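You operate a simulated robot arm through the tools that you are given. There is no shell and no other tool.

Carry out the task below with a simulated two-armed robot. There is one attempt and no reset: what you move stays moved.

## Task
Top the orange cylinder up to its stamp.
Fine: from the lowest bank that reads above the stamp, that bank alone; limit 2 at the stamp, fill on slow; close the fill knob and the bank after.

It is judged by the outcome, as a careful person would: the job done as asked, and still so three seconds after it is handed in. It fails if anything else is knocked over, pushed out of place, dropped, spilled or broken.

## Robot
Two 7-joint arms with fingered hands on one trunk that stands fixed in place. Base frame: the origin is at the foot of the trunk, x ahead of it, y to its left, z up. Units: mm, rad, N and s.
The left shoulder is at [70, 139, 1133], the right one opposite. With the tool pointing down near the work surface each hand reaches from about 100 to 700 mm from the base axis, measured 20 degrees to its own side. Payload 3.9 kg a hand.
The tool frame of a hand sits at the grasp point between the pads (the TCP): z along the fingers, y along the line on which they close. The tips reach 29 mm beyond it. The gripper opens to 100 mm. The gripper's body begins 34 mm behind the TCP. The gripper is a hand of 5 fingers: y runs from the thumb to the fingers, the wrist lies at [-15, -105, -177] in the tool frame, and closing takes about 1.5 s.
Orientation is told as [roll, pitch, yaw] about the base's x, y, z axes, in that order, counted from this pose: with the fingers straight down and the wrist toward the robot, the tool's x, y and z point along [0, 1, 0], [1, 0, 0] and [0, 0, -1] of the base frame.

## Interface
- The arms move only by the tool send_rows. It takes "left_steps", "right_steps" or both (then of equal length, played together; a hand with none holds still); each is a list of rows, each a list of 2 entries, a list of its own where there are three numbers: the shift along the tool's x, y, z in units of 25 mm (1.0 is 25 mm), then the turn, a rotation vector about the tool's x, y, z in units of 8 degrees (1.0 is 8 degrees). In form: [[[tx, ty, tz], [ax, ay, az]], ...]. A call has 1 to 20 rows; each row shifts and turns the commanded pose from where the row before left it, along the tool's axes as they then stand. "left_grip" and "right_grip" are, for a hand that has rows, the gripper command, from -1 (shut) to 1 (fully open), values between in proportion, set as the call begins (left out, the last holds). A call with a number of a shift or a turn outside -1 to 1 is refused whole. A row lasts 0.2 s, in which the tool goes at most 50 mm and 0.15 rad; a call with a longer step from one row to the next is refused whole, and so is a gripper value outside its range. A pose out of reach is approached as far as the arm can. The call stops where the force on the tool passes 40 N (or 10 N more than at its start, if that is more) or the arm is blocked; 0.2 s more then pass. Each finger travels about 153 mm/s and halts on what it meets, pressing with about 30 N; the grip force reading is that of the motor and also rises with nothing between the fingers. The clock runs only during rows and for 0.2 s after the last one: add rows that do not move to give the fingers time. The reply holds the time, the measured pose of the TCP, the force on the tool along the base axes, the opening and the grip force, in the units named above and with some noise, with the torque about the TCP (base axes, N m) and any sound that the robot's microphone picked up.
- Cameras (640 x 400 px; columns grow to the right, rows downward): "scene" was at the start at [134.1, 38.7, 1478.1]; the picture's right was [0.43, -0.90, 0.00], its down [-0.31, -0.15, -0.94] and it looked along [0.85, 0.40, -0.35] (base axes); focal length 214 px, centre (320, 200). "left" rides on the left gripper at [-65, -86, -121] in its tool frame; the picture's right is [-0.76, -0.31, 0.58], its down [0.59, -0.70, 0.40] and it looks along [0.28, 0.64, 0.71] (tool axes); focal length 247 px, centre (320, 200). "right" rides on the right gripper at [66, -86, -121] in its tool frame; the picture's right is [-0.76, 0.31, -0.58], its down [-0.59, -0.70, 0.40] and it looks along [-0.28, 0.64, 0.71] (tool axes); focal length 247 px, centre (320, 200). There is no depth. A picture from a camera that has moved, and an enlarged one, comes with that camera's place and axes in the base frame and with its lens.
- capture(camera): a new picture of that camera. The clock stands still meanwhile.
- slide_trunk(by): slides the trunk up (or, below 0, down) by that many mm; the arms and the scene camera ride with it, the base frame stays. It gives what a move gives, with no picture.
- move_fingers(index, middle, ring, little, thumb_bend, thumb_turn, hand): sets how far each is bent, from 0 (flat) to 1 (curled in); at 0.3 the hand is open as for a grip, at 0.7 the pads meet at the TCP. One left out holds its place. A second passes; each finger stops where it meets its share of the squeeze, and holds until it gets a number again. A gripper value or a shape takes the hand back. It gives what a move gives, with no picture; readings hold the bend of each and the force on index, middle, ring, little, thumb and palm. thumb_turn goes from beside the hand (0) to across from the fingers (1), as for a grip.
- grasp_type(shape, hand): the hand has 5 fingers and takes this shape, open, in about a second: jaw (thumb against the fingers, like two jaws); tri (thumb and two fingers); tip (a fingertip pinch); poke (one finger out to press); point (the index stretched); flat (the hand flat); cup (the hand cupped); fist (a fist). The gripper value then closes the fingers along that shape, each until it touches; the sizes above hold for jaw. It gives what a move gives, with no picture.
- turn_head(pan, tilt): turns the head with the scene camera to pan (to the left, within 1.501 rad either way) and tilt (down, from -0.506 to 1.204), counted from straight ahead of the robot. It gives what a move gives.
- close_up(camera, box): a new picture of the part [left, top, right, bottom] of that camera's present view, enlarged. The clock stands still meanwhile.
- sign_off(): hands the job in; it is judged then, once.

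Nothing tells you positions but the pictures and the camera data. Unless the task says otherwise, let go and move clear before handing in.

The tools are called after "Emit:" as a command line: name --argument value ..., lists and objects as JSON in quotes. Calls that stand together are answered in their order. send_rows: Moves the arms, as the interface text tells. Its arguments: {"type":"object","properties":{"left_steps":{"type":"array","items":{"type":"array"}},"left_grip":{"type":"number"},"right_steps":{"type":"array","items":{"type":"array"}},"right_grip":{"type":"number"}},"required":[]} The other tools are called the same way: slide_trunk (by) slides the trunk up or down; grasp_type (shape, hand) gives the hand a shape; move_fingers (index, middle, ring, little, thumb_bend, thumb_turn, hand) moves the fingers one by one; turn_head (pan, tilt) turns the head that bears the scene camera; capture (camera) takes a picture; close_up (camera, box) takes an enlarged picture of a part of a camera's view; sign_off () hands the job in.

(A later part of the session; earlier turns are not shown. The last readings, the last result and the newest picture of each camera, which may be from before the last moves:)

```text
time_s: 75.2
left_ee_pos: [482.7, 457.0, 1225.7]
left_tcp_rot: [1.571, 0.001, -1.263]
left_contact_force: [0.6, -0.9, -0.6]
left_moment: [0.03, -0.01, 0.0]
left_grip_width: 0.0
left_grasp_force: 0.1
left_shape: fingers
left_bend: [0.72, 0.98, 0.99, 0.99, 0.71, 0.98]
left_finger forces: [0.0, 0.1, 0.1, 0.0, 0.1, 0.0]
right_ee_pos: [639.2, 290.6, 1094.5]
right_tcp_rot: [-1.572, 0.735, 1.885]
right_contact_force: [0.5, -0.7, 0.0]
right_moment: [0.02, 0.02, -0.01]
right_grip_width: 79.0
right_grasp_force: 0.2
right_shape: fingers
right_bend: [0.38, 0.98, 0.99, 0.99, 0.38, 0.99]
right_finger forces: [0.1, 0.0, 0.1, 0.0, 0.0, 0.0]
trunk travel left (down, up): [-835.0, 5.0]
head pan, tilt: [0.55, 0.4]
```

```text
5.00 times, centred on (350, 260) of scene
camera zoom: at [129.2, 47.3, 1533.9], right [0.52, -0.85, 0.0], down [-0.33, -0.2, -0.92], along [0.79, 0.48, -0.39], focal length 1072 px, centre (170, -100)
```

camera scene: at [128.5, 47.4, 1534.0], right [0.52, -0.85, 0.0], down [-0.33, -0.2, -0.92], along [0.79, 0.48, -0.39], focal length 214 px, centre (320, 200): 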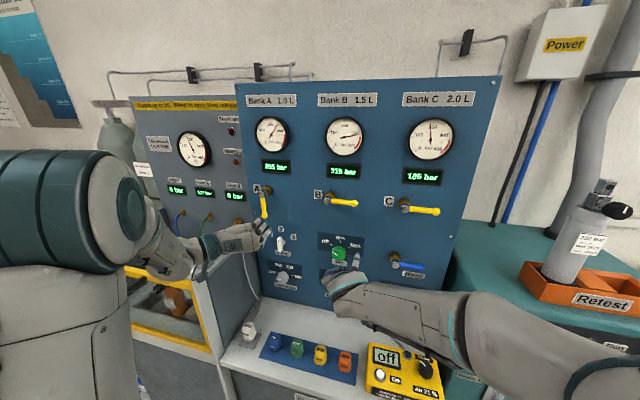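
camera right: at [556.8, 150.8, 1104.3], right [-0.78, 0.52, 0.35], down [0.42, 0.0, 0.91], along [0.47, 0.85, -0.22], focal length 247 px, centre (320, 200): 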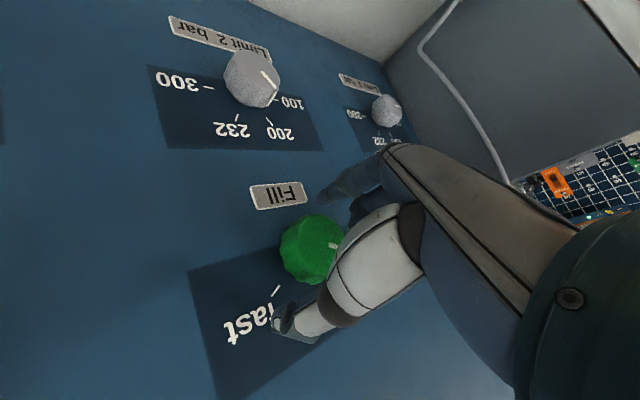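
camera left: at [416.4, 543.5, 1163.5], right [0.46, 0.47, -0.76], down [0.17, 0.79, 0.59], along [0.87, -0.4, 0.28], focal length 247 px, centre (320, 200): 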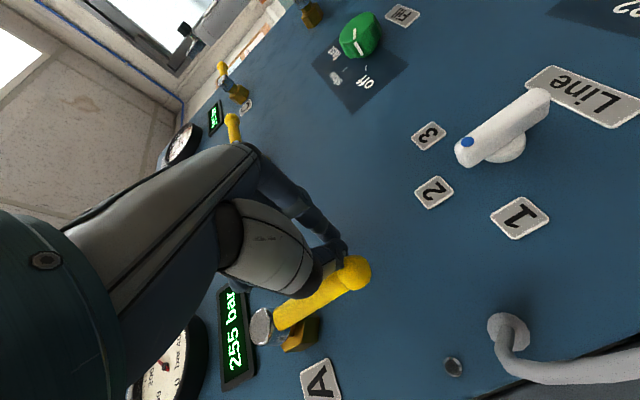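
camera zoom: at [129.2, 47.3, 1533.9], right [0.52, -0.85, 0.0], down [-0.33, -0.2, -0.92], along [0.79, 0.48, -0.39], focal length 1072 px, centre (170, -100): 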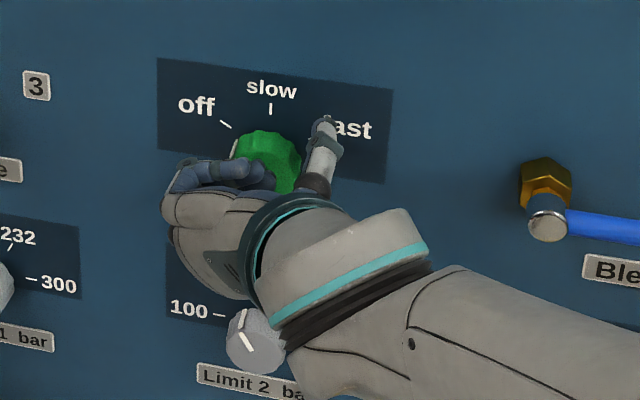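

Emit:
move_fingers --hand "right" --index 0.7 --thumb_bend 0.7

Emit:
close_up --camera "scene" --box '[300, 220, 400, 300]'

```text
time_s: 76.2
left_ee_pos: [481.9, 458.8, 1225.5]
left_tcp_rot: [1.572, 0.0, -1.261]
left_contact_force: [-0.2, -0.3, 0.4]
left_moment: [0.04, 0.03, 0.04]
left_grip_width: 0.0
left_grasp_force: 0.1
left_shape: fingers
left_bend: [0.72, 0.98, 0.99, 0.99, 0.71, 0.98]
left_finger forces: [0.0, 0.0, 0.1, 0.0, 0.0, 0.0]
right_ee_pos: [638.6, 290.4, 1094.7]
right_tcp_rot: [-1.571, 0.737, 1.885]
right_contact_force: [-3.1, 0.4, -4.9]
right_moment: [0.02, -0.03, -0.07]
right_grip_width: 41.6
right_grasp_force: 11.3
right_shape: fingers
right_bend: [0.53, 0.98, 0.99, 0.99, 0.61, 0.99]
right_finger forces: [13.2, 0.1, 0.1, 0.1, 9.4, 0.1]
trunk travel left (down, up): [-835.0, 5.0]
head pan, tilt: [0.55, 0.4]
```

```text
5.00 times, centred on (350, 260) of scene
camera zoom: at [128.8, 47.5, 1533.9], right [0.52, -0.85, 0.0], down [-0.33, -0.2, -0.92], along [0.79, 0.48, -0.39], focal length 1072 px, centre (170, -100)
```

zoom: 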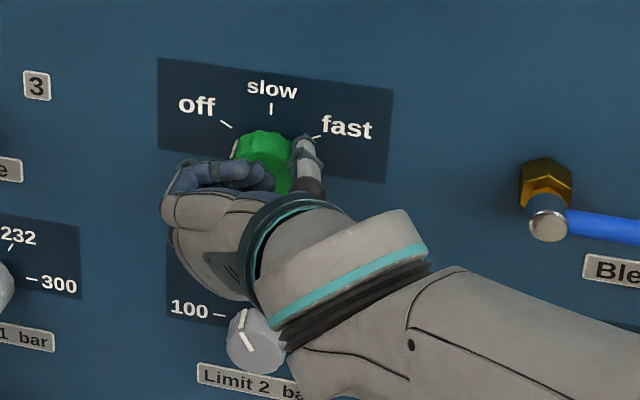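

The knob is firmly pinched. I'll turn the first 30° and check that the arm follows.

Emit:
send_rows --right_steps '[[[0.025, 0, 0], [0, 0, 0.94]], [[0.025, 0, 0], [0, 0, 0.94]], [[0.025, 0, 0], [0, 0, 0.94]], [[0.025, 0, 0], [0, 0, 0.94]]]'

Emit:
capture --camera "right"

Emit:
capture --camera "scene"

```text
time_s: 77.2
left_ee_pos: [482.0, 458.6, 1226.8]
left_tcp_rot: [1.572, 0.0, -1.261]
left_contact_force: [-0.5, -0.6, 0.3]
left_moment: [0.01, 0.02, 0.0]
left_grip_width: 0.0
left_grasp_force: 0.0
left_shape: fingers
left_bend: [0.72, 0.98, 0.99, 0.99, 0.71, 0.98]
left_finger forces: [0.1, 0.1, 0.0, 0.0, 0.0, 0.1]
right_ee_pos: [638.0, 290.2, 1091.9]
right_tcp_rot: [-1.572, 0.21, 1.886]
right_contact_force: [-4.3, 3.7, -3.7]
right_moment: [-0.09, 0.0, -0.03]
right_grip_width: 40.6
right_grasp_force: 11.9
right_shape: fingers
right_bend: [0.52, 0.98, 0.99, 0.99, 0.61, 1.0]
right_finger forces: [14.6, 0.0, 0.0, 0.0, 8.3, 0.1]
trunk travel left (down, up): [-835.0, 5.0]
head pan, tilt: [0.55, 0.4]
```

```text
taken
camera right: at [553.5, 159.5, 1047.0], right [-0.69, 0.26, 0.67], down [0.55, -0.41, 0.72], along [0.46, 0.87, 0.14], focal length 247 px, centre (320, 200)
```

right: 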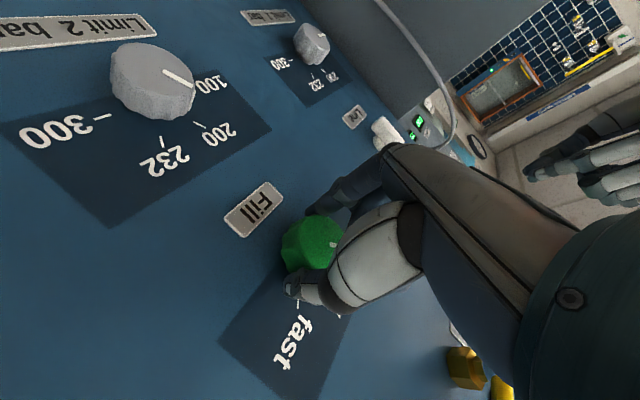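

```text
taken
camera scene: at [128.8, 48.0, 1534.0], right [0.52, -0.85, 0.0], down [-0.33, -0.2, -0.92], along [0.79, 0.48, -0.39], focal length 214 px, centre (320, 200)
```

scene: 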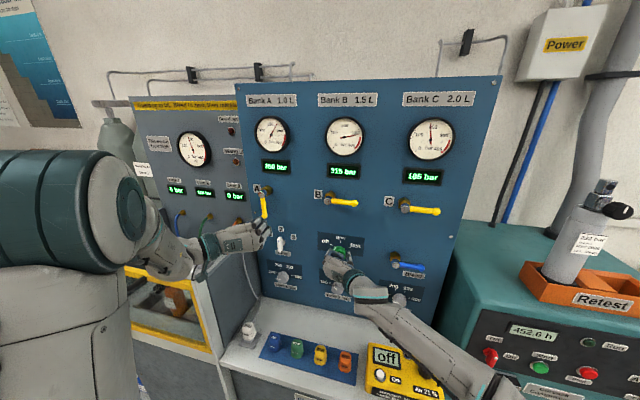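

Emit:
close_up --camera "scene" --box '[150, 100, 300, 210]'

Emit:
close_up --camera "scene" --box '[310, 225, 380, 285]'

```text
3.64 times, centred on (225, 155) of scene
camera zoom: at [128.8, 48.0, 1534.0], right [0.52, -0.85, 0.0], down [-0.33, -0.2, -0.92], along [0.79, 0.48, -0.39], focal length 780 px, centre (666, 364)
```

zoom: 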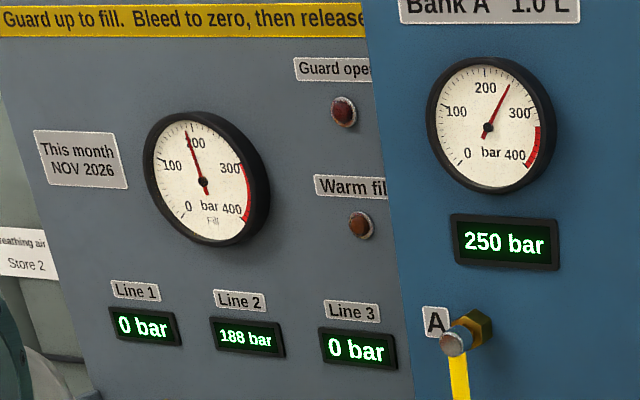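

```text
6.67 times, centred on (345, 255) of scene
camera zoom: at [128.8, 48.0, 1534.0], right [0.52, -0.85, 0.0], down [-0.33, -0.2, -0.92], along [0.79, 0.48, -0.39], focal length 1430 px, centre (153, -167)
```

zoom: 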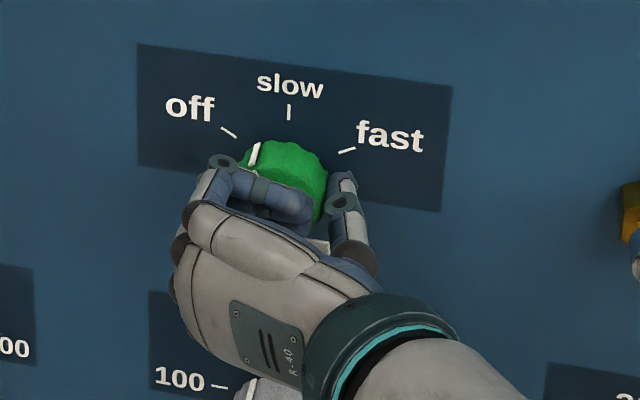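

Filling has begun: line 2 reads 188 bar and bank A 250. I'll bring the knob the rest of the way to slow; the limit should stop it at 200.

Emit:
send_rows --right_steps '[[[0.025, 0, 0], [0, 0, 0.94]], [[0.025, 0, 0], [0, 0, 0.94]], [[0.025, 0, 0], [0, 0, 0.94]]]'

Emit:
close_up --camera "scene" --box '[150, 100, 300, 210]'

Emit:
close_up --camera "scene" --box '[310, 225, 380, 285]'

Emit:
close_up --camera "right" --box '[220, 140, 400, 320]'

```text
time_s: 78.0
left_ee_pos: [482.4, 458.4, 1225.7]
left_tcp_rot: [1.573, 0.001, -1.263]
left_contact_force: [-0.8, 0.8, 0.2]
left_moment: [-0.01, -0.02, 0.0]
left_grip_width: 0.1
left_grasp_force: 0.1
left_shape: fingers
left_bend: [0.72, 0.98, 0.99, 0.99, 0.71, 0.98]
left_finger forces: [0.0, 0.0, 0.0, 0.0, 0.0, 0.0]
right_ee_pos: [638.4, 290.4, 1090.9]
right_tcp_rot: [-1.573, -0.183, 1.888]
right_contact_force: [-5.1, 5.2, -2.6]
right_moment: [-0.05, 0.02, 0.04]
right_grip_width: 40.5
right_grasp_force: 12.3
right_shape: fingers
right_bend: [0.52, 0.98, 0.99, 0.99, 0.62, 1.0]
right_finger forces: [15.8, 0.0, 0.0, 0.0, 7.7, 0.1]
trunk travel left (down, up): [-835.0, 5.0]
head pan, tilt: [0.55, 0.4]
```

```text
3.64 times, centred on (225, 155) of scene
camera zoom: at [128.1, 48.8, 1534.0], right [0.52, -0.85, 0.0], down [-0.33, -0.2, -0.92], along [0.79, 0.48, -0.39], focal length 780 px, centre (666, 364)
```

zoom: 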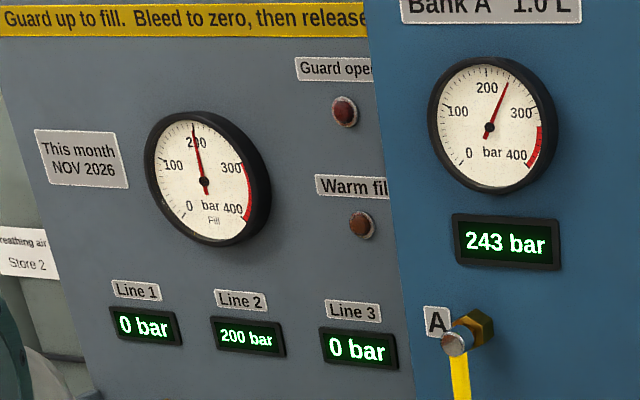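

```text
6.67 times, centred on (345, 255) of scene
camera zoom: at [128.1, 48.8, 1534.0], right [0.52, -0.85, 0.0], down [-0.33, -0.2, -0.92], along [0.79, 0.48, -0.39], focal length 1430 px, centre (153, -167)
```

zoom: 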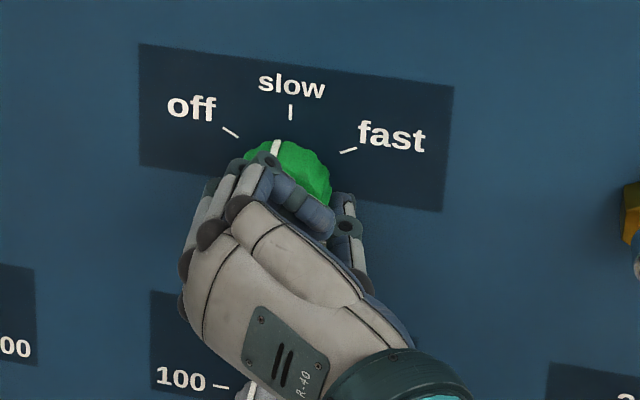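

```text
2.22 times, centred on (310, 230) of right
camera zoom: at [545.7, 183.9, 1011.8], right [-0.6, -0.02, 0.8], down [0.63, -0.64, 0.45], along [0.5, 0.77, 0.4], focal length 549 px, centre (342, 133)
```

zoom: 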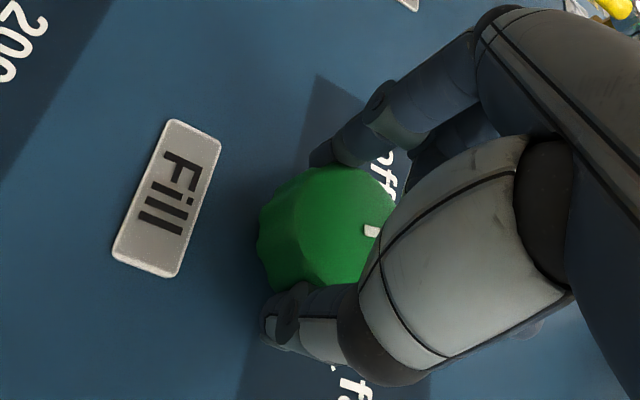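

Line 2 reads exactly 200 bar, bank A 243, and no warning lamp is lit. Now I'll turn the fill knob back to off.

Emit:
send_rows --right_steps '[[[-0.025, 0, 0], [0, 0, -0.94]], [[-0.025, 0, 0], [0, 0, -0.94]], [[-0.025, 0, 0], [0, 0, -0.94]], [[-0.025, 0, 0], [0, 0, -0.94]], [[-0.025, 0, 0], [0, 0, -0.94]], [[-0.025, 0, 0], [0, 0, -0.94]], [[-0.025, 0, 0], [0, 0, -0.94]], [[0, 0, 0], [0, 0, -0.2]]]'

Emit:
close_up --camera "scene" --box '[150, 100, 300, 210]'

Emit:
close_up --camera "scene" --box '[310, 225, 380, 285]'

Emit:
capture --camera "right"

```text
time_s: 79.8
left_ee_pos: [482.6, 457.4, 1226.3]
left_tcp_rot: [1.573, 0.003, -1.26]
left_contact_force: [0.5, -0.6, 0.3]
left_moment: [0.01, 0.02, 0.01]
left_grip_width: 0.1
left_grasp_force: 0.1
left_shape: fingers
left_bend: [0.72, 0.98, 0.99, 0.99, 0.71, 0.98]
left_finger forces: [0.0, 0.0, 0.1, 0.0, 0.0, 0.1]
right_ee_pos: [639.0, 289.3, 1096.8]
right_tcp_rot: [-1.574, 0.765, 1.884]
right_contact_force: [-5.8, -1.2, -4.7]
right_moment: [0.0, 0.04, -0.1]
right_grip_width: 39.6
right_grasp_force: 10.5
right_shape: fingers
right_bend: [0.53, 0.98, 0.99, 0.99, 0.62, 0.98]
right_finger forces: [13.5, 0.0, 0.0, 0.0, 8.5, 0.1]
trunk travel left (down, up): [-835.0, 5.0]
head pan, tilt: [0.55, 0.4]
```

```text
3.64 times, centred on (225, 155) of scene
camera zoom: at [128.9, 47.0, 1533.9], right [0.52, -0.85, 0.0], down [-0.33, -0.2, -0.92], along [0.79, 0.48, -0.39], focal length 780 px, centre (666, 364)
```

zoom: 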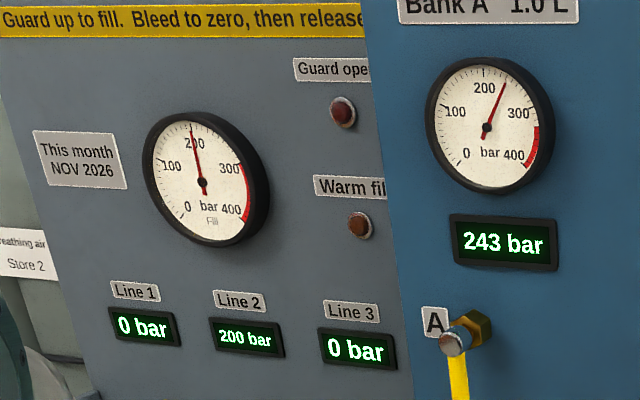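

```text
6.67 times, centred on (345, 255) of scene
camera zoom: at [128.9, 47.0, 1533.9], right [0.52, -0.85, 0.0], down [-0.33, -0.2, -0.92], along [0.79, 0.48, -0.39], focal length 1430 px, centre (153, -167)
```

zoom: 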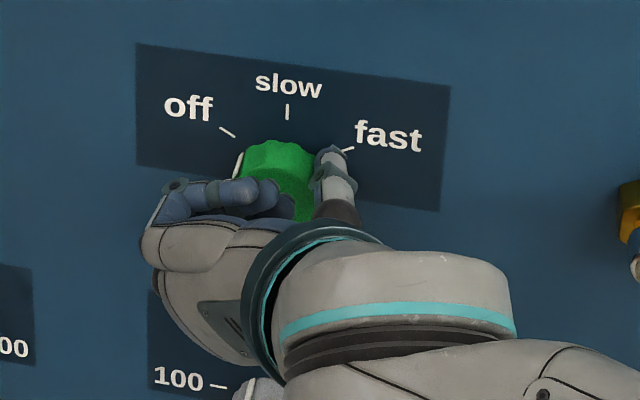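

```text
taken
camera right: at [556.6, 150.4, 1108.0], right [-0.78, 0.53, 0.33], down [0.41, 0.03, 0.91], along [0.47, 0.85, -0.24], focal length 247 px, centre (320, 200)
```

right: 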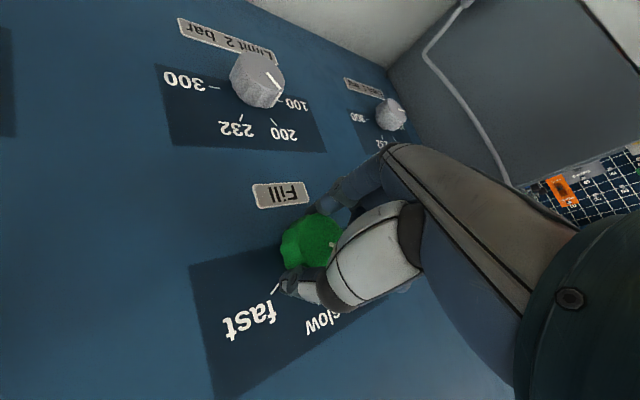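

The reading holds at 200. I'll open the right fingers, back away, and check the knob pointer.

Emit:
move_fingers --hand "right" --index 0.38 --thumb_bend 0.38

Emit:
send_rows --right_steps '[[[0, 0, -0.5], [0, 0, 0]], [[0, 0, -0.5], [0, 0, 0]], [[0, 0, -0.5], [0, 0, 0]], [[0, 0, -0.5], [0, 0, 0]], [[0, 0, -0.5], [0, 0, 0]]]'

Emit:
capture --camera "right"

Emit:
close_up --camera "scene" --box '[300, 220, 400, 300]'

Emit:
capture --camera "scene"

Emit:
capture --camera "left"

```text
time_s: 80.8
left_ee_pos: [481.2, 458.0, 1226.8]
left_tcp_rot: [1.573, 0.001, -1.262]
left_contact_force: [-0.6, -0.6, 0.7]
left_moment: [-0.04, -0.01, 0.02]
left_grip_width: 0.2
left_grasp_force: 0.1
left_shape: fingers
left_bend: [0.72, 0.98, 0.99, 0.99, 0.71, 0.98]
left_finger forces: [0.0, 0.1, 0.1, 0.0, 0.0, 0.0]
right_ee_pos: [638.8, 290.7, 1095.7]
right_tcp_rot: [-1.573, 0.766, 1.883]
right_contact_force: [0.1, -0.2, 0.0]
right_moment: [-0.03, -0.02, 0.01]
right_grip_width: 79.1
right_grasp_force: 0.1
right_shape: fingers
right_bend: [0.38, 0.98, 0.99, 0.99, 0.38, 0.99]
right_finger forces: [0.0, 0.0, 0.0, 0.0, 0.0, 0.2]
trunk travel left (down, up): [-835.0, 5.0]
head pan, tilt: [0.55, 0.4]
```

```text
time_s: 82.0
left_ee_pos: [483.5, 456.6, 1227.0]
left_tcp_rot: [1.572, 0.002, -1.262]
left_contact_force: [0.2, 1.1, 0.3]
left_moment: [0.03, -0.01, 0.03]
left_grip_width: 0.0
left_grasp_force: 0.0
left_shape: fingers
left_bend: [0.72, 0.98, 0.99, 0.99, 0.71, 0.98]
left_finger forces: [0.0, 0.1, 0.0, 0.0, 0.1, 0.0]
right_ee_pos: [580.6, 270.6, 1095.1]
right_tcp_rot: [-1.576, 0.765, 1.883]
right_contact_force: [0.6, 0.2, -0.7]
right_moment: [0.02, 0.0, -0.02]
right_grip_width: 79.0
right_grasp_force: 0.0
right_shape: fingers
right_bend: [0.38, 0.98, 0.99, 0.99, 0.38, 0.99]
right_finger forces: [0.0, 0.0, 0.0, 0.1, 0.0, 0.0]
trunk travel left (down, up): [-835.0, 5.0]
head pan, tilt: [0.55, 0.4]
```

```text
taken
camera right: at [497.0, 130.7, 1107.8], right [-0.78, 0.53, 0.33], down [0.41, 0.03, 0.91], along [0.47, 0.85, -0.24], focal length 247 px, centre (320, 200)
```

right: 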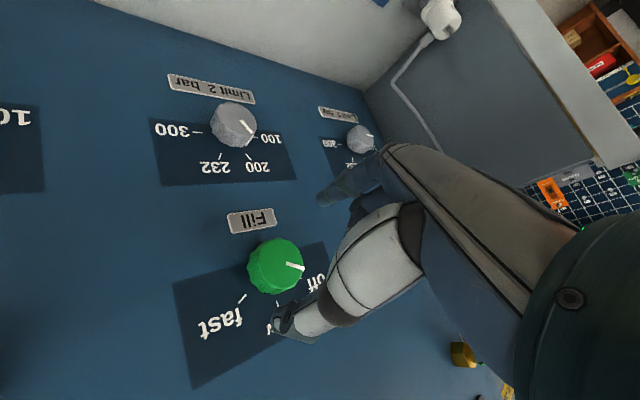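

```text
5.00 times, centred on (350, 260) of scene
camera zoom: at [128.7, 46.8, 1534.0], right [0.52, -0.85, 0.0], down [-0.33, -0.2, -0.92], along [0.79, 0.48, -0.39], focal length 1072 px, centre (170, -100)
```

zoom: 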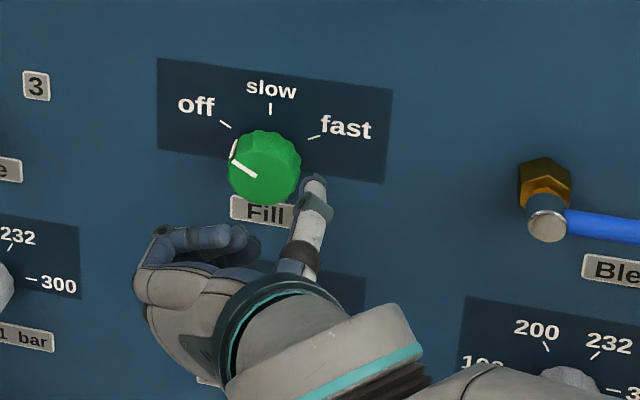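

```text
taken
camera scene: at [128.7, 46.8, 1534.0], right [0.52, -0.85, 0.0], down [-0.33, -0.2, -0.92], along [0.79, 0.48, -0.39], focal length 214 px, centre (320, 200)
```

scene: 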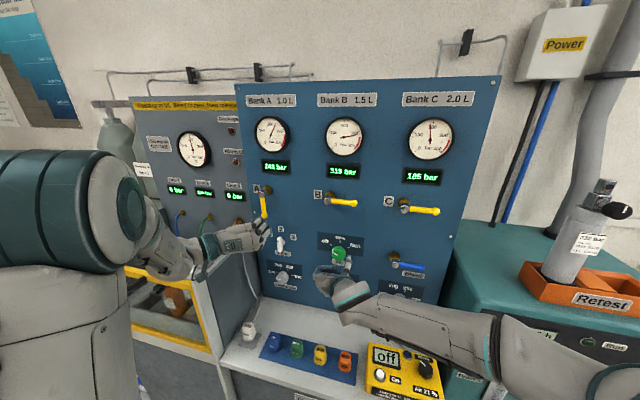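

```text
taken
camera left: at [340.9, 502.6, 1162.1], right [0.46, 0.47, -0.76], down [0.17, 0.79, 0.59], along [0.87, -0.4, 0.28], focal length 247 px, centre (320, 200)
```

left: 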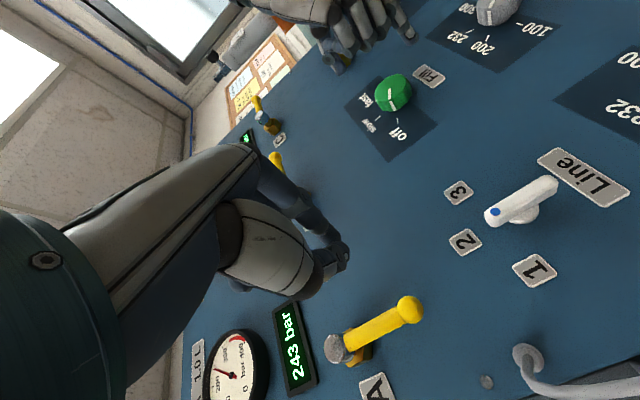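

The fill knob is back at off and line 2 still shows 200. Next I close lever A with the left hand by pushing it back up from its left side; first I'll check how far the curled fingers reach.

Emit:
close_up --camera "left" --box '[200, 130, 440, 380]'

Emit:
close_up --camera "scene" --box '[130, 150, 330, 310]'

Emit:
close_up --camera "scene" --box '[150, 100, 300, 210]'

```text
1.60 times, centred on (320, 255) of left
camera zoom: at [340.9, 502.6, 1162.1], right [0.46, 0.47, -0.76], down [0.17, 0.79, 0.59], along [0.87, -0.4, 0.28], focal length 395 px, centre (320, 112)
```

zoom: 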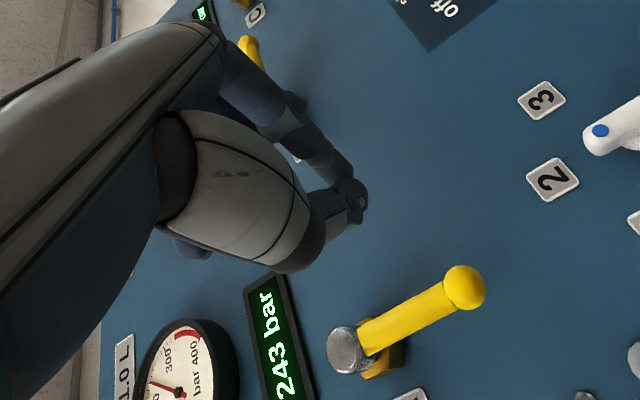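

```text
2.50 times, centred on (230, 230) of scene
camera zoom: at [128.7, 46.8, 1534.0], right [0.52, -0.85, 0.0], down [-0.33, -0.2, -0.92], along [0.79, 0.48, -0.39], focal length 536 px, centre (545, 125)
```

zoom: 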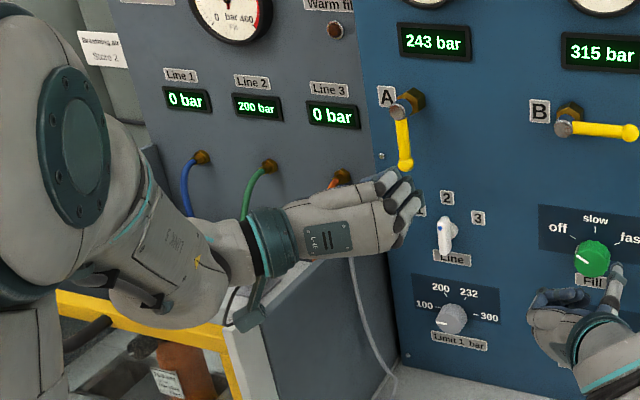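

```text
3.64 times, centred on (225, 155) of scene
camera zoom: at [128.7, 46.8, 1534.0], right [0.52, -0.85, 0.0], down [-0.33, -0.2, -0.92], along [0.79, 0.48, -0.39], focal length 780 px, centre (666, 364)
```

zoom: 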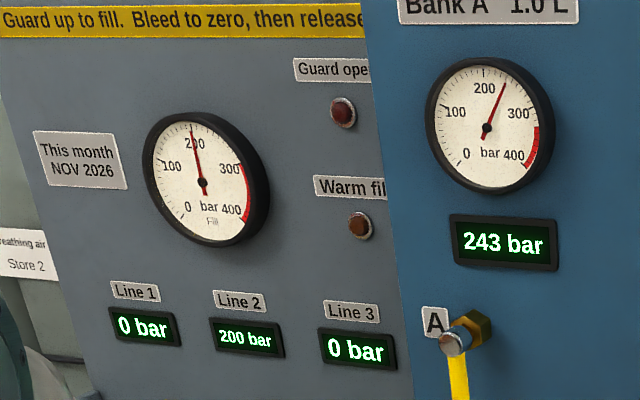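

All readings are steady. I'll move the left fingertips to the left of the lever and then forward beside it.

Emit:
send_rows --left_steps '[[[0, -0.78, 0], [0, 0, 0]], [[0, -0.78, 0], [0, 0, 0]], [[0, -0.78, 0], [0, 0, 0]], [[0, -0.78, 0], [0, 0, 0]], [[0, 0, 0.7], [0, 0, 0]], [[0, 0, 0.7], [0, 0, 0]]]'

Emit:
capture --camera "left"

Emit:
close_up --camera "scene" --box '[130, 150, 330, 310]'

```text
time_s: 83.4
left_ee_pos: [492.6, 542.6, 1225.2]
left_tcp_rot: [1.572, 0.003, -1.26]
left_contact_force: [-0.1, -1.0, -0.3]
left_moment: [-0.01, 0.0, -0.01]
left_grip_width: 0.0
left_grasp_force: 0.1
left_shape: fingers
left_bend: [0.72, 0.98, 0.99, 0.99, 0.71, 0.98]
left_finger forces: [0.0, 0.1, 0.0, 0.0, 0.0, 0.0]
right_ee_pos: [581.0, 270.1, 1094.7]
right_tcp_rot: [-1.571, 0.763, 1.885]
right_contact_force: [0.9, 0.3, -0.8]
right_moment: [-0.03, -0.01, 0.0]
right_grip_width: 79.0
right_grasp_force: 0.0
right_shape: fingers
right_bend: [0.38, 0.98, 0.99, 0.99, 0.38, 0.99]
right_finger forces: [0.1, 0.0, 0.0, 0.0, 0.0, 0.0]
trunk travel left (down, up): [-835.0, 5.0]
head pan, tilt: [0.55, 0.4]
```

```text
taken
camera left: at [351.5, 588.3, 1162.1], right [0.46, 0.47, -0.76], down [0.17, 0.79, 0.59], along [0.87, -0.4, 0.28], focal length 247 px, centre (320, 200)
```

left: 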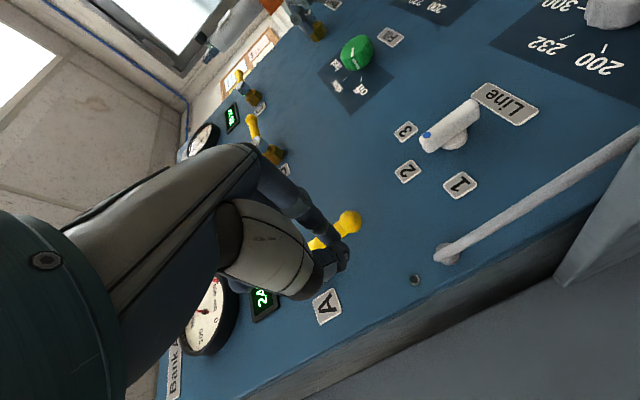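

```text
2.50 times, centred on (230, 230) of scene
camera zoom: at [130.0, 47.4, 1533.8], right [0.52, -0.85, 0.0], down [-0.33, -0.2, -0.92], along [0.79, 0.48, -0.39], focal length 536 px, centre (545, 125)
```

zoom: 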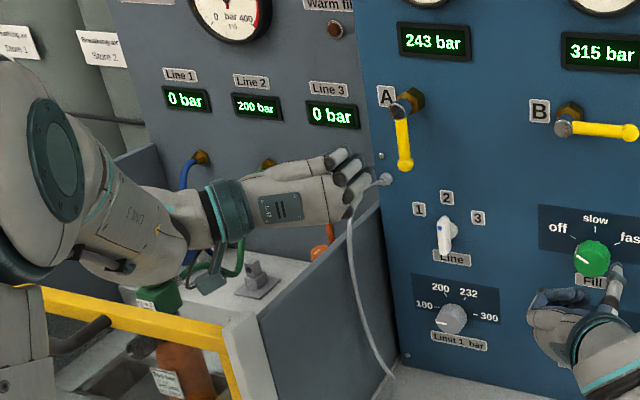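

Emit:
send_rows --left_steps '[[[0, 0, 0.7], [0, 0, 0]], [[0, 0, 0.7], [0, 0, 0]], [[0, 0, 0.6], [0, 0, 0]]]'

Emit:
capture --camera "left"

Emit:
close_up --camera "scene" --box '[130, 150, 330, 310]'

```text
time_s: 84.2
left_ee_pos: [539.8, 557.9, 1225.8]
left_tcp_rot: [1.57, 0.001, -1.262]
left_contact_force: [-0.6, -0.6, 0.5]
left_moment: [0.0, 0.02, 0.02]
left_grip_width: 0.1
left_grasp_force: 0.0
left_shape: fingers
left_bend: [0.72, 0.98, 0.99, 0.99, 0.71, 0.98]
left_finger forces: [0.0, 0.0, 0.1, 0.0, 0.1, 0.0]
right_ee_pos: [580.3, 270.3, 1094.6]
right_tcp_rot: [-1.573, 0.765, 1.883]
right_contact_force: [-0.3, -0.1, -0.7]
right_moment: [0.0, -0.01, -0.03]
right_grip_width: 79.1
right_grasp_force: 0.0
right_shape: fingers
right_bend: [0.38, 0.98, 0.99, 0.99, 0.38, 0.99]
right_finger forces: [0.0, 0.1, 0.0, 0.1, 0.0, 0.0]
trunk travel left (down, up): [-835.0, 5.0]
head pan, tilt: [0.55, 0.4]
```

```text
taken
camera left: at [398.8, 602.7, 1161.7], right [0.46, 0.47, -0.76], down [0.17, 0.79, 0.59], along [0.87, -0.4, 0.28], focal length 247 px, centre (320, 200)
```

left: 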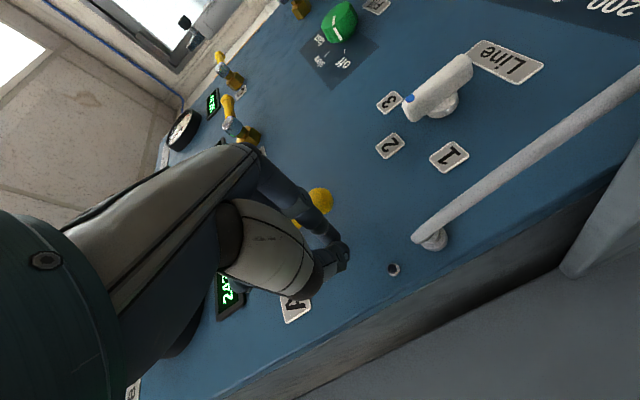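

```text
2.50 times, centred on (230, 230) of scene
camera zoom: at [129.4, 47.0, 1533.9], right [0.52, -0.85, 0.0], down [-0.33, -0.2, -0.92], along [0.79, 0.48, -0.39], focal length 536 px, centre (545, 125)
```

zoom: 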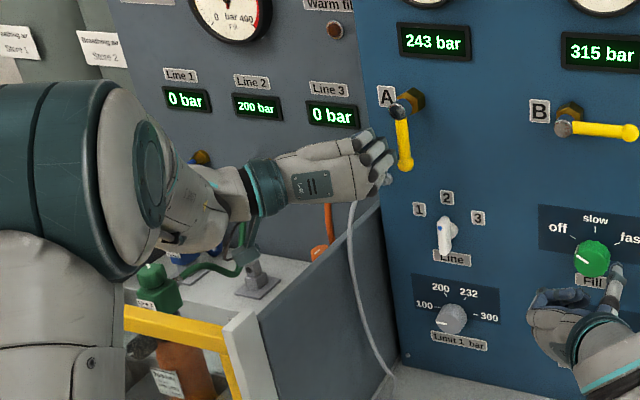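

The fingertips sit left of the lever with nothing touched. I'll push right and up along the arc, checking partway.

Emit:
send_rows --left_steps '[[[0, 0.36, 0], [0, 0, 0]], [[0, 0.36, 0], [0, 0, 0]], [[-0.058, 0.356, 0], [0, 0, 0]], [[-0.058, 0.356, 0], [0, 0, 0]]]'

Emit:
capture --camera "left"

Emit:
close_up --camera "scene" --box '[230, 150, 330, 240]'

```text
time_s: 85.2
left_ee_pos: [550.9, 522.7, 1223.0]
left_tcp_rot: [1.573, 0.0, -1.262]
left_contact_force: [-0.8, 0.8, 0.2]
left_moment: [0.03, -0.02, 0.02]
left_grip_width: 0.1
left_grasp_force: 0.4
left_shape: fingers
left_bend: [0.72, 0.98, 0.99, 0.99, 0.71, 0.98]
left_finger forces: [0.6, 0.1, 0.0, 0.0, 0.1, 0.0]
right_ee_pos: [580.0, 270.5, 1094.6]
right_tcp_rot: [-1.573, 0.763, 1.882]
right_contact_force: [0.1, 0.1, 0.4]
right_moment: [-0.01, 0.01, -0.02]
right_grip_width: 79.0
right_grasp_force: 0.1
right_shape: fingers
right_bend: [0.38, 0.98, 0.99, 0.99, 0.38, 0.99]
right_finger forces: [0.0, 0.0, 0.1, 0.0, 0.1, 0.0]
trunk travel left (down, up): [-835.0, 5.0]
head pan, tilt: [0.55, 0.4]
```

```text
taken
camera left: at [409.4, 568.6, 1158.9], right [0.46, 0.47, -0.76], down [0.17, 0.79, 0.59], along [0.87, -0.39, 0.28], focal length 247 px, centre (320, 200)
```

left: 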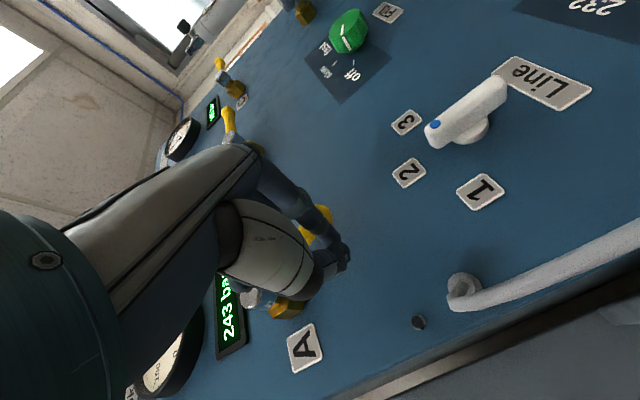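

```text
4.44 times, centred on (280, 195) of scene
camera zoom: at [129.0, 46.7, 1533.9], right [0.52, -0.85, 0.0], down [-0.33, -0.2, -0.92], along [0.79, 0.48, -0.39], focal length 953 px, centre (498, 222)
```

zoom: 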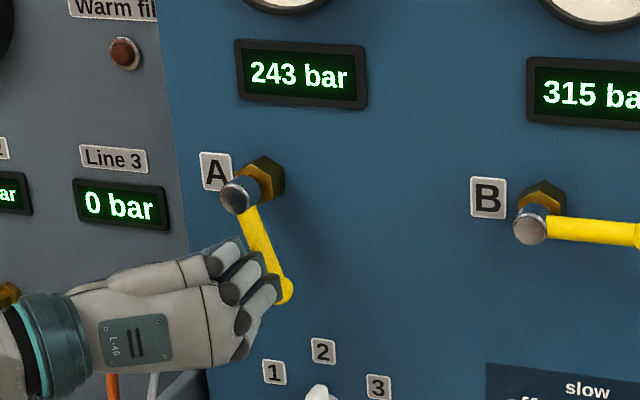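

The lever is following. Continuing along the arc.

Emit:
send_rows --left_steps '[[[0.034, 0.358, 0], [0, 0, 0]], [[0.034, 0.358, 0], [0, 0, 0]], [[0.128, 0.336, 0], [0, 0, 0]], [[0.128, 0.336, 0], [0, 0, 0]], [[0.21, 0.294, 0], [0, 0, 0]], [[0.21, 0.294, 0], [0, 0, 0]]]'

Emit:
capture --camera "left"

Emit:
close_up --camera "scene" --box '[230, 150, 330, 240]'

```text
time_s: 86.6
left_ee_pos: [566.2, 476.8, 1240.9]
left_tcp_rot: [1.569, 0.002, -1.263]
left_contact_force: [-1.4, 0.1, -1.4]
left_moment: [-0.04, 0.03, 0.03]
left_grip_width: 0.0
left_grasp_force: 0.1
left_shape: fingers
left_bend: [0.72, 0.98, 0.99, 0.99, 0.71, 0.98]
left_finger forces: [0.0, 0.1, 0.0, 0.0, 0.0, 0.0]
right_ee_pos: [581.2, 270.6, 1094.4]
right_tcp_rot: [-1.573, 0.764, 1.884]
right_contact_force: [0.0, -0.1, -0.7]
right_moment: [0.0, 0.01, -0.01]
right_grip_width: 79.2
right_grasp_force: 0.1
right_shape: fingers
right_bend: [0.38, 0.98, 0.99, 0.99, 0.38, 0.99]
right_finger forces: [0.0, 0.1, 0.0, 0.1, 0.1, 0.1]
trunk travel left (down, up): [-835.0, 5.0]
head pan, tilt: [0.55, 0.4]
```

```text
taken
camera left: at [424.4, 521.7, 1177.8], right [0.46, 0.47, -0.76], down [0.17, 0.79, 0.59], along [0.87, -0.4, 0.28], focal length 247 px, centre (320, 200)
```

left: 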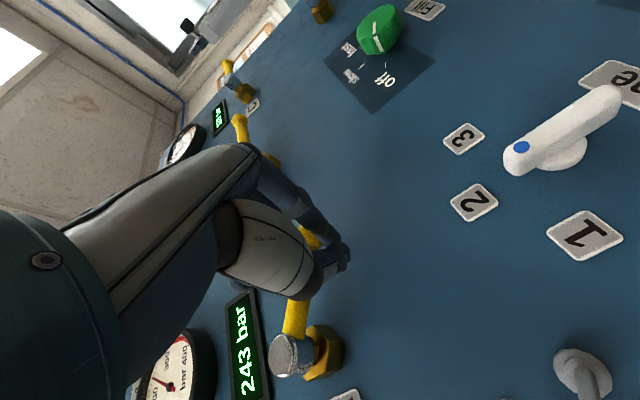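

```text
4.44 times, centred on (280, 195) of scene
camera zoom: at [129.1, 46.7, 1533.9], right [0.52, -0.85, 0.0], down [-0.33, -0.2, -0.92], along [0.79, 0.48, -0.39], focal length 953 px, centre (498, 222)
```

zoom: 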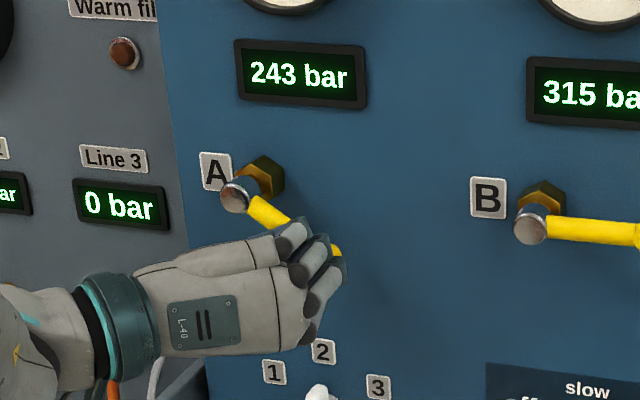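

Emit:
send_rows --left_steps '[[[0.278, 0.228, 0], [0, 0, 0]], [[0.278, 0.228, 0], [0, 0, 0]], [[0.328, 0.148, 0], [0, 0, 0]], [[0.25, 0.06, 0], [0, 0, 0]]]'

Emit:
capture --camera "left"

Emit:
close_up --camera "scene" --box '[230, 150, 330, 240]'

```text
time_s: 87.6
left_ee_pos: [570.2, 461.0, 1270.0]
left_tcp_rot: [1.572, 0.003, -1.261]
left_contact_force: [-0.2, 0.4, -0.9]
left_moment: [0.01, 0.02, 0.03]
left_grip_width: 0.0
left_grasp_force: 0.0
left_shape: fingers
left_bend: [0.72, 0.98, 0.99, 0.99, 0.71, 0.98]
left_finger forces: [0.0, 0.0, 0.0, 0.0, 0.0, 0.0]
right_ee_pos: [579.5, 268.6, 1094.2]
right_tcp_rot: [-1.573, 0.766, 1.884]
right_contact_force: [0.0, -0.3, 0.5]
right_moment: [0.01, -0.01, 0.0]
right_grip_width: 79.1
right_grasp_force: 0.0
right_shape: fingers
right_bend: [0.38, 0.98, 0.99, 0.99, 0.38, 0.99]
right_finger forces: [0.1, 0.0, 0.0, 0.1, 0.0, 0.0]
trunk travel left (down, up): [-835.0, 5.0]
head pan, tilt: [0.55, 0.4]
```

```text
taken
camera left: at [429.5, 506.0, 1205.6], right [0.46, 0.47, -0.76], down [0.17, 0.79, 0.59], along [0.87, -0.4, 0.28], focal length 247 px, centre (320, 200)
```

left: 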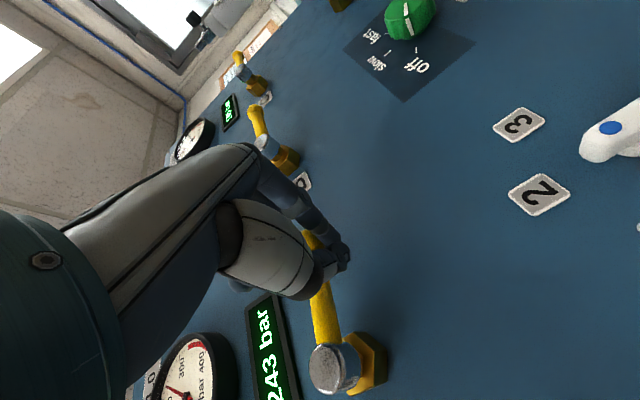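

```text
4.44 times, centred on (280, 195) of scene
camera zoom: at [129.2, 46.9, 1533.9], right [0.52, -0.85, 0.0], down [-0.33, -0.2, -0.92], along [0.79, 0.48, -0.39], focal length 953 px, centre (498, 222)
```

zoom: 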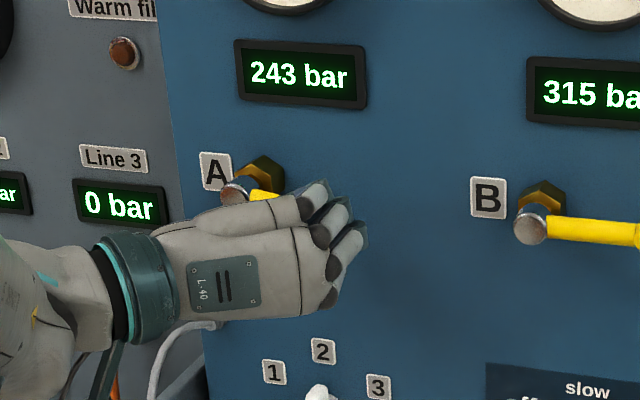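

Nearly horizontal. I'll nudge it up in small steps until it meets its stop.

Emit:
send_rows --left_steps '[[[0.15, 0, 0], [0, 0, 0]], [[0.15, 0, 0], [0, 0, 0]]]'

Emit:
capture --camera "left"

Emit:
close_up --camera "scene" --box '[230, 150, 330, 240]'

```text
time_s: 88.2
left_ee_pos: [569.9, 459.6, 1278.4]
left_tcp_rot: [1.57, 0.002, -1.263]
left_contact_force: [-0.4, -0.2, -0.9]
left_moment: [0.01, -0.01, -0.03]
left_grip_width: 0.2
left_grasp_force: 0.0
left_shape: fingers
left_bend: [0.72, 0.98, 0.99, 0.99, 0.71, 0.97]
left_finger forces: [0.1, 0.0, 0.0, 0.1, 0.0, 0.0]
right_ee_pos: [581.1, 270.1, 1094.8]
right_tcp_rot: [-1.573, 0.766, 1.881]
right_contact_force: [-0.9, -0.2, -0.3]
right_moment: [-0.05, 0.0, -0.01]
right_grip_width: 79.2
right_grasp_force: 0.0
right_shape: fingers
right_bend: [0.38, 0.98, 0.99, 0.99, 0.38, 0.99]
right_finger forces: [0.1, 0.0, 0.1, 0.0, 0.0, 0.1]
trunk travel left (down, up): [-835.0, 5.0]
head pan, tilt: [0.55, 0.4]
```

```text
taken
camera left: at [429.5, 505.7, 1213.3], right [0.46, 0.47, -0.76], down [0.17, 0.79, 0.59], along [0.87, -0.4, 0.28], focal length 247 px, centre (320, 200)
```

left: 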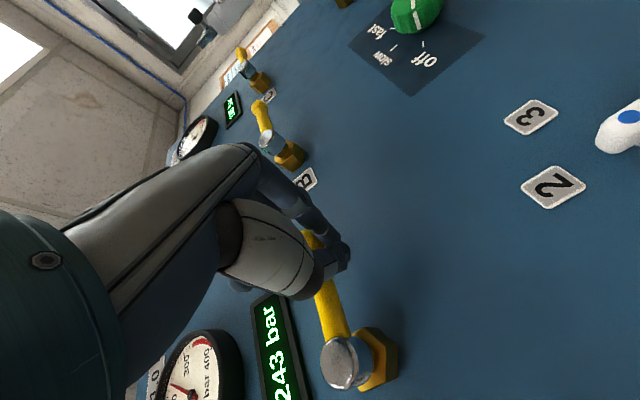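

```text
4.44 times, centred on (280, 195) of scene
camera zoom: at [129.4, 46.8, 1533.9], right [0.52, -0.85, 0.0], down [-0.33, -0.2, -0.92], along [0.79, 0.48, -0.39], focal length 953 px, centre (498, 222)
```

zoom: 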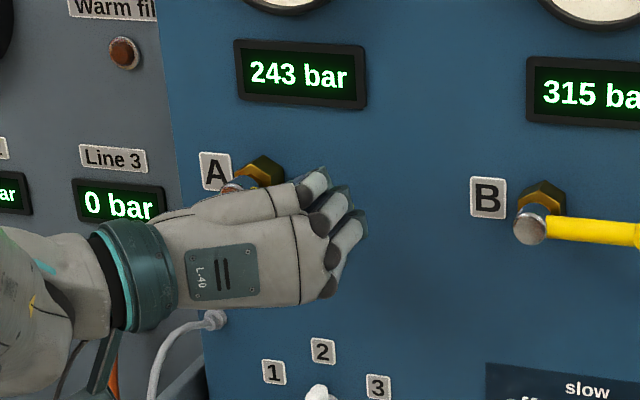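

Emit:
send_rows --left_steps '[[[0.1, 0, 0], [0, 0, 0]], [[0.1, 0, 0], [0, 0, 0]]]'

Emit:
close_up --camera "left" --box '[240, 180, 420, 400]'

```text
time_s: 88.8
left_ee_pos: [571.3, 460.6, 1281.3]
left_tcp_rot: [1.57, 0.002, -1.263]
left_contact_force: [0.4, -1.5, -3.1]
left_moment: [-0.01, 0.04, -0.01]
left_grip_width: 0.0
left_grasp_force: 1.8
left_shape: fingers
left_bend: [0.72, 0.98, 0.99, 0.99, 0.71, 0.97]
left_finger forces: [0.0, 0.0, 0.0, 0.0, 3.6, 0.0]
right_ee_pos: [580.5, 271.4, 1095.9]
right_tcp_rot: [-1.573, 0.765, 1.883]
right_contact_force: [-0.2, 0.3, 0.3]
right_moment: [-0.03, -0.04, 0.0]
right_grip_width: 79.3
right_grasp_force: 0.0
right_shape: fingers
right_bend: [0.38, 0.98, 0.99, 0.99, 0.38, 0.99]
right_finger forces: [0.0, 0.0, 0.1, 0.0, 0.1, 0.1]
trunk travel left (down, up): [-835.0, 5.0]
head pan, tilt: [0.55, 0.4]
```

```text
1.82 times, centred on (330, 290) of left
camera zoom: at [429.5, 506.1, 1218.0], right [0.46, 0.47, -0.76], down [0.17, 0.79, 0.59], along [0.87, -0.4, 0.28], focal length 449 px, centre (302, 36)
```

zoom: 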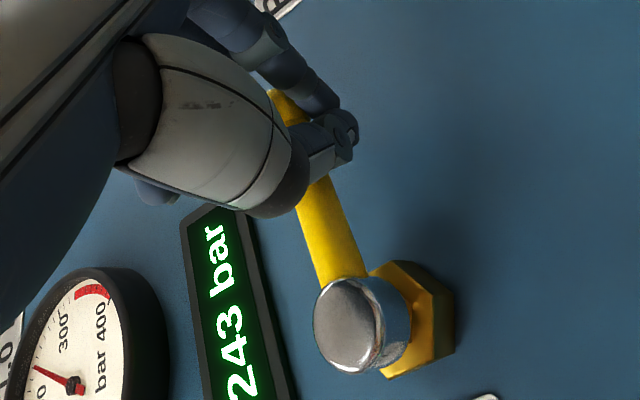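

Emit:
send_rows --left_steps '[[[0.1, 0, 0], [0, 0, 0]]]'

Emit:
send_rows --left_steps '[[[-0.5, 0, 0], [0, 0, 0]], [[-0.3, 0, -0.6], [0, 0, 0]], [[0, 0, -0.9], [0, 0, 0]], [[0, 0, -0.9], [0, 0, 0]], [[0, 0, -0.9], [0, 0, 0]]]'

Emit:
capture --camera "left"

Emit:
capture --camera "scene"

Emit:
close_up --camera "scene" --box '[150, 100, 390, 240]'

```text
time_s: 89.2
left_ee_pos: [571.5, 461.0, 1282.8]
left_tcp_rot: [1.567, 0.001, -1.262]
left_contact_force: [-1.5, -1.9, -7.3]
left_moment: [-0.06, 0.09, -0.02]
left_grip_width: 0.0
left_grasp_force: 4.9
left_shape: fingers
left_bend: [0.72, 0.98, 0.99, 0.99, 0.72, 0.96]
left_finger forces: [5.6, 0.0, 0.0, 0.0, 5.3, 0.1]
right_ee_pos: [580.7, 270.9, 1095.5]
right_tcp_rot: [-1.572, 0.764, 1.885]
right_contact_force: [0.4, 0.4, 0.6]
right_moment: [0.0, -0.02, 0.01]
right_grip_width: 78.9
right_grasp_force: 0.1
right_shape: fingers
right_bend: [0.38, 0.98, 0.99, 0.99, 0.38, 0.99]
right_finger forces: [0.0, 0.0, 0.0, 0.1, 0.1, 0.0]
trunk travel left (down, up): [-835.0, 5.0]
head pan, tilt: [0.55, 0.4]
```

```text
time_s: 90.4
left_ee_pos: [492.5, 435.8, 1265.5]
left_tcp_rot: [1.57, 0.001, -1.264]
left_contact_force: [-0.2, 0.4, 0.3]
left_moment: [0.02, 0.0, -0.03]
left_grip_width: 0.3
left_grasp_force: 0.1
left_shape: fingers
left_bend: [0.72, 0.98, 0.99, 0.99, 0.71, 0.97]
left_finger forces: [0.0, 0.0, 0.1, 0.0, 0.0, 0.1]
right_ee_pos: [580.2, 271.6, 1096.0]
right_tcp_rot: [-1.574, 0.763, 1.885]
right_contact_force: [-0.1, 0.4, -0.3]
right_moment: [0.01, 0.0, 0.01]
right_grip_width: 79.1
right_grasp_force: 0.0
right_shape: fingers
right_bend: [0.38, 0.98, 0.99, 0.99, 0.38, 0.99]
right_finger forces: [0.0, 0.1, 0.0, 0.1, 0.1, 0.1]
trunk travel left (down, up): [-835.0, 5.0]
head pan, tilt: [0.55, 0.4]
```

```text
taken
camera left: at [350.5, 480.3, 1201.5], right [0.46, 0.47, -0.76], down [0.17, 0.79, 0.59], along [0.87, -0.4, 0.28], focal length 247 px, centre (320, 200)
```

left: 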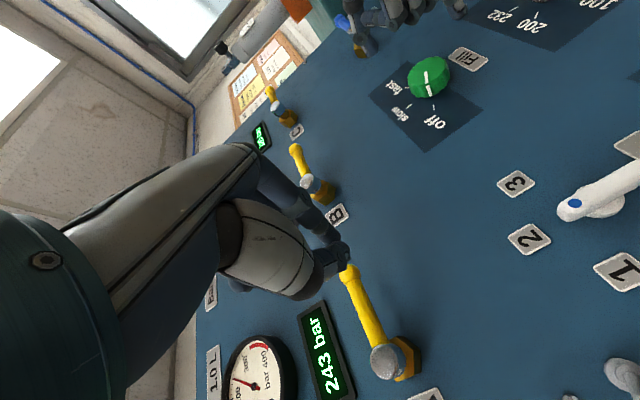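

```text
taken
camera scene: at [128.3, 46.3, 1534.0], right [0.52, -0.85, 0.0], down [-0.33, -0.2, -0.92], along [0.79, 0.48, -0.39], focal length 214 px, centre (320, 200)
```

scene: 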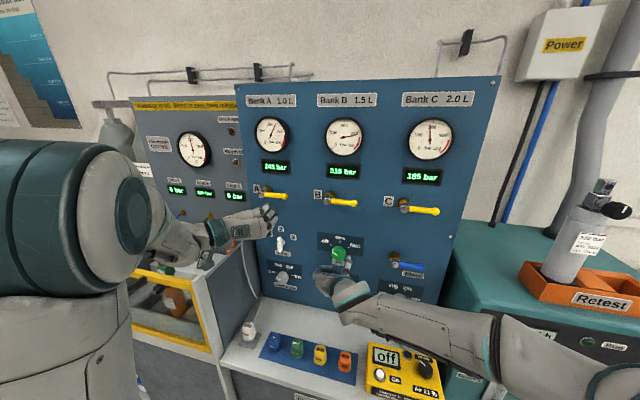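

```text
2.67 times, centred on (270, 170) of scene
camera zoom: at [128.3, 46.3, 1534.0], right [0.52, -0.85, 0.0], down [-0.33, -0.2, -0.92], along [0.79, 0.48, -0.39], focal length 572 px, centre (453, 280)
```

zoom: 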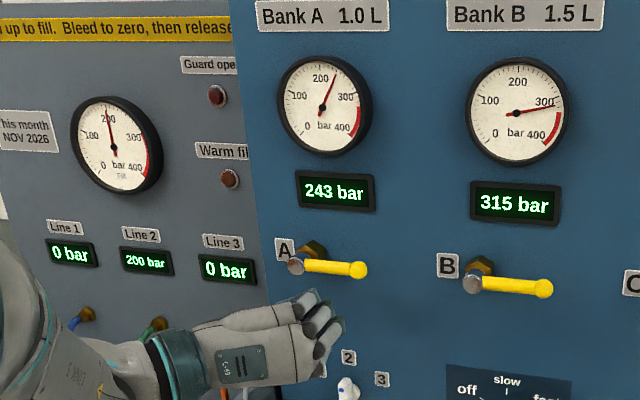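

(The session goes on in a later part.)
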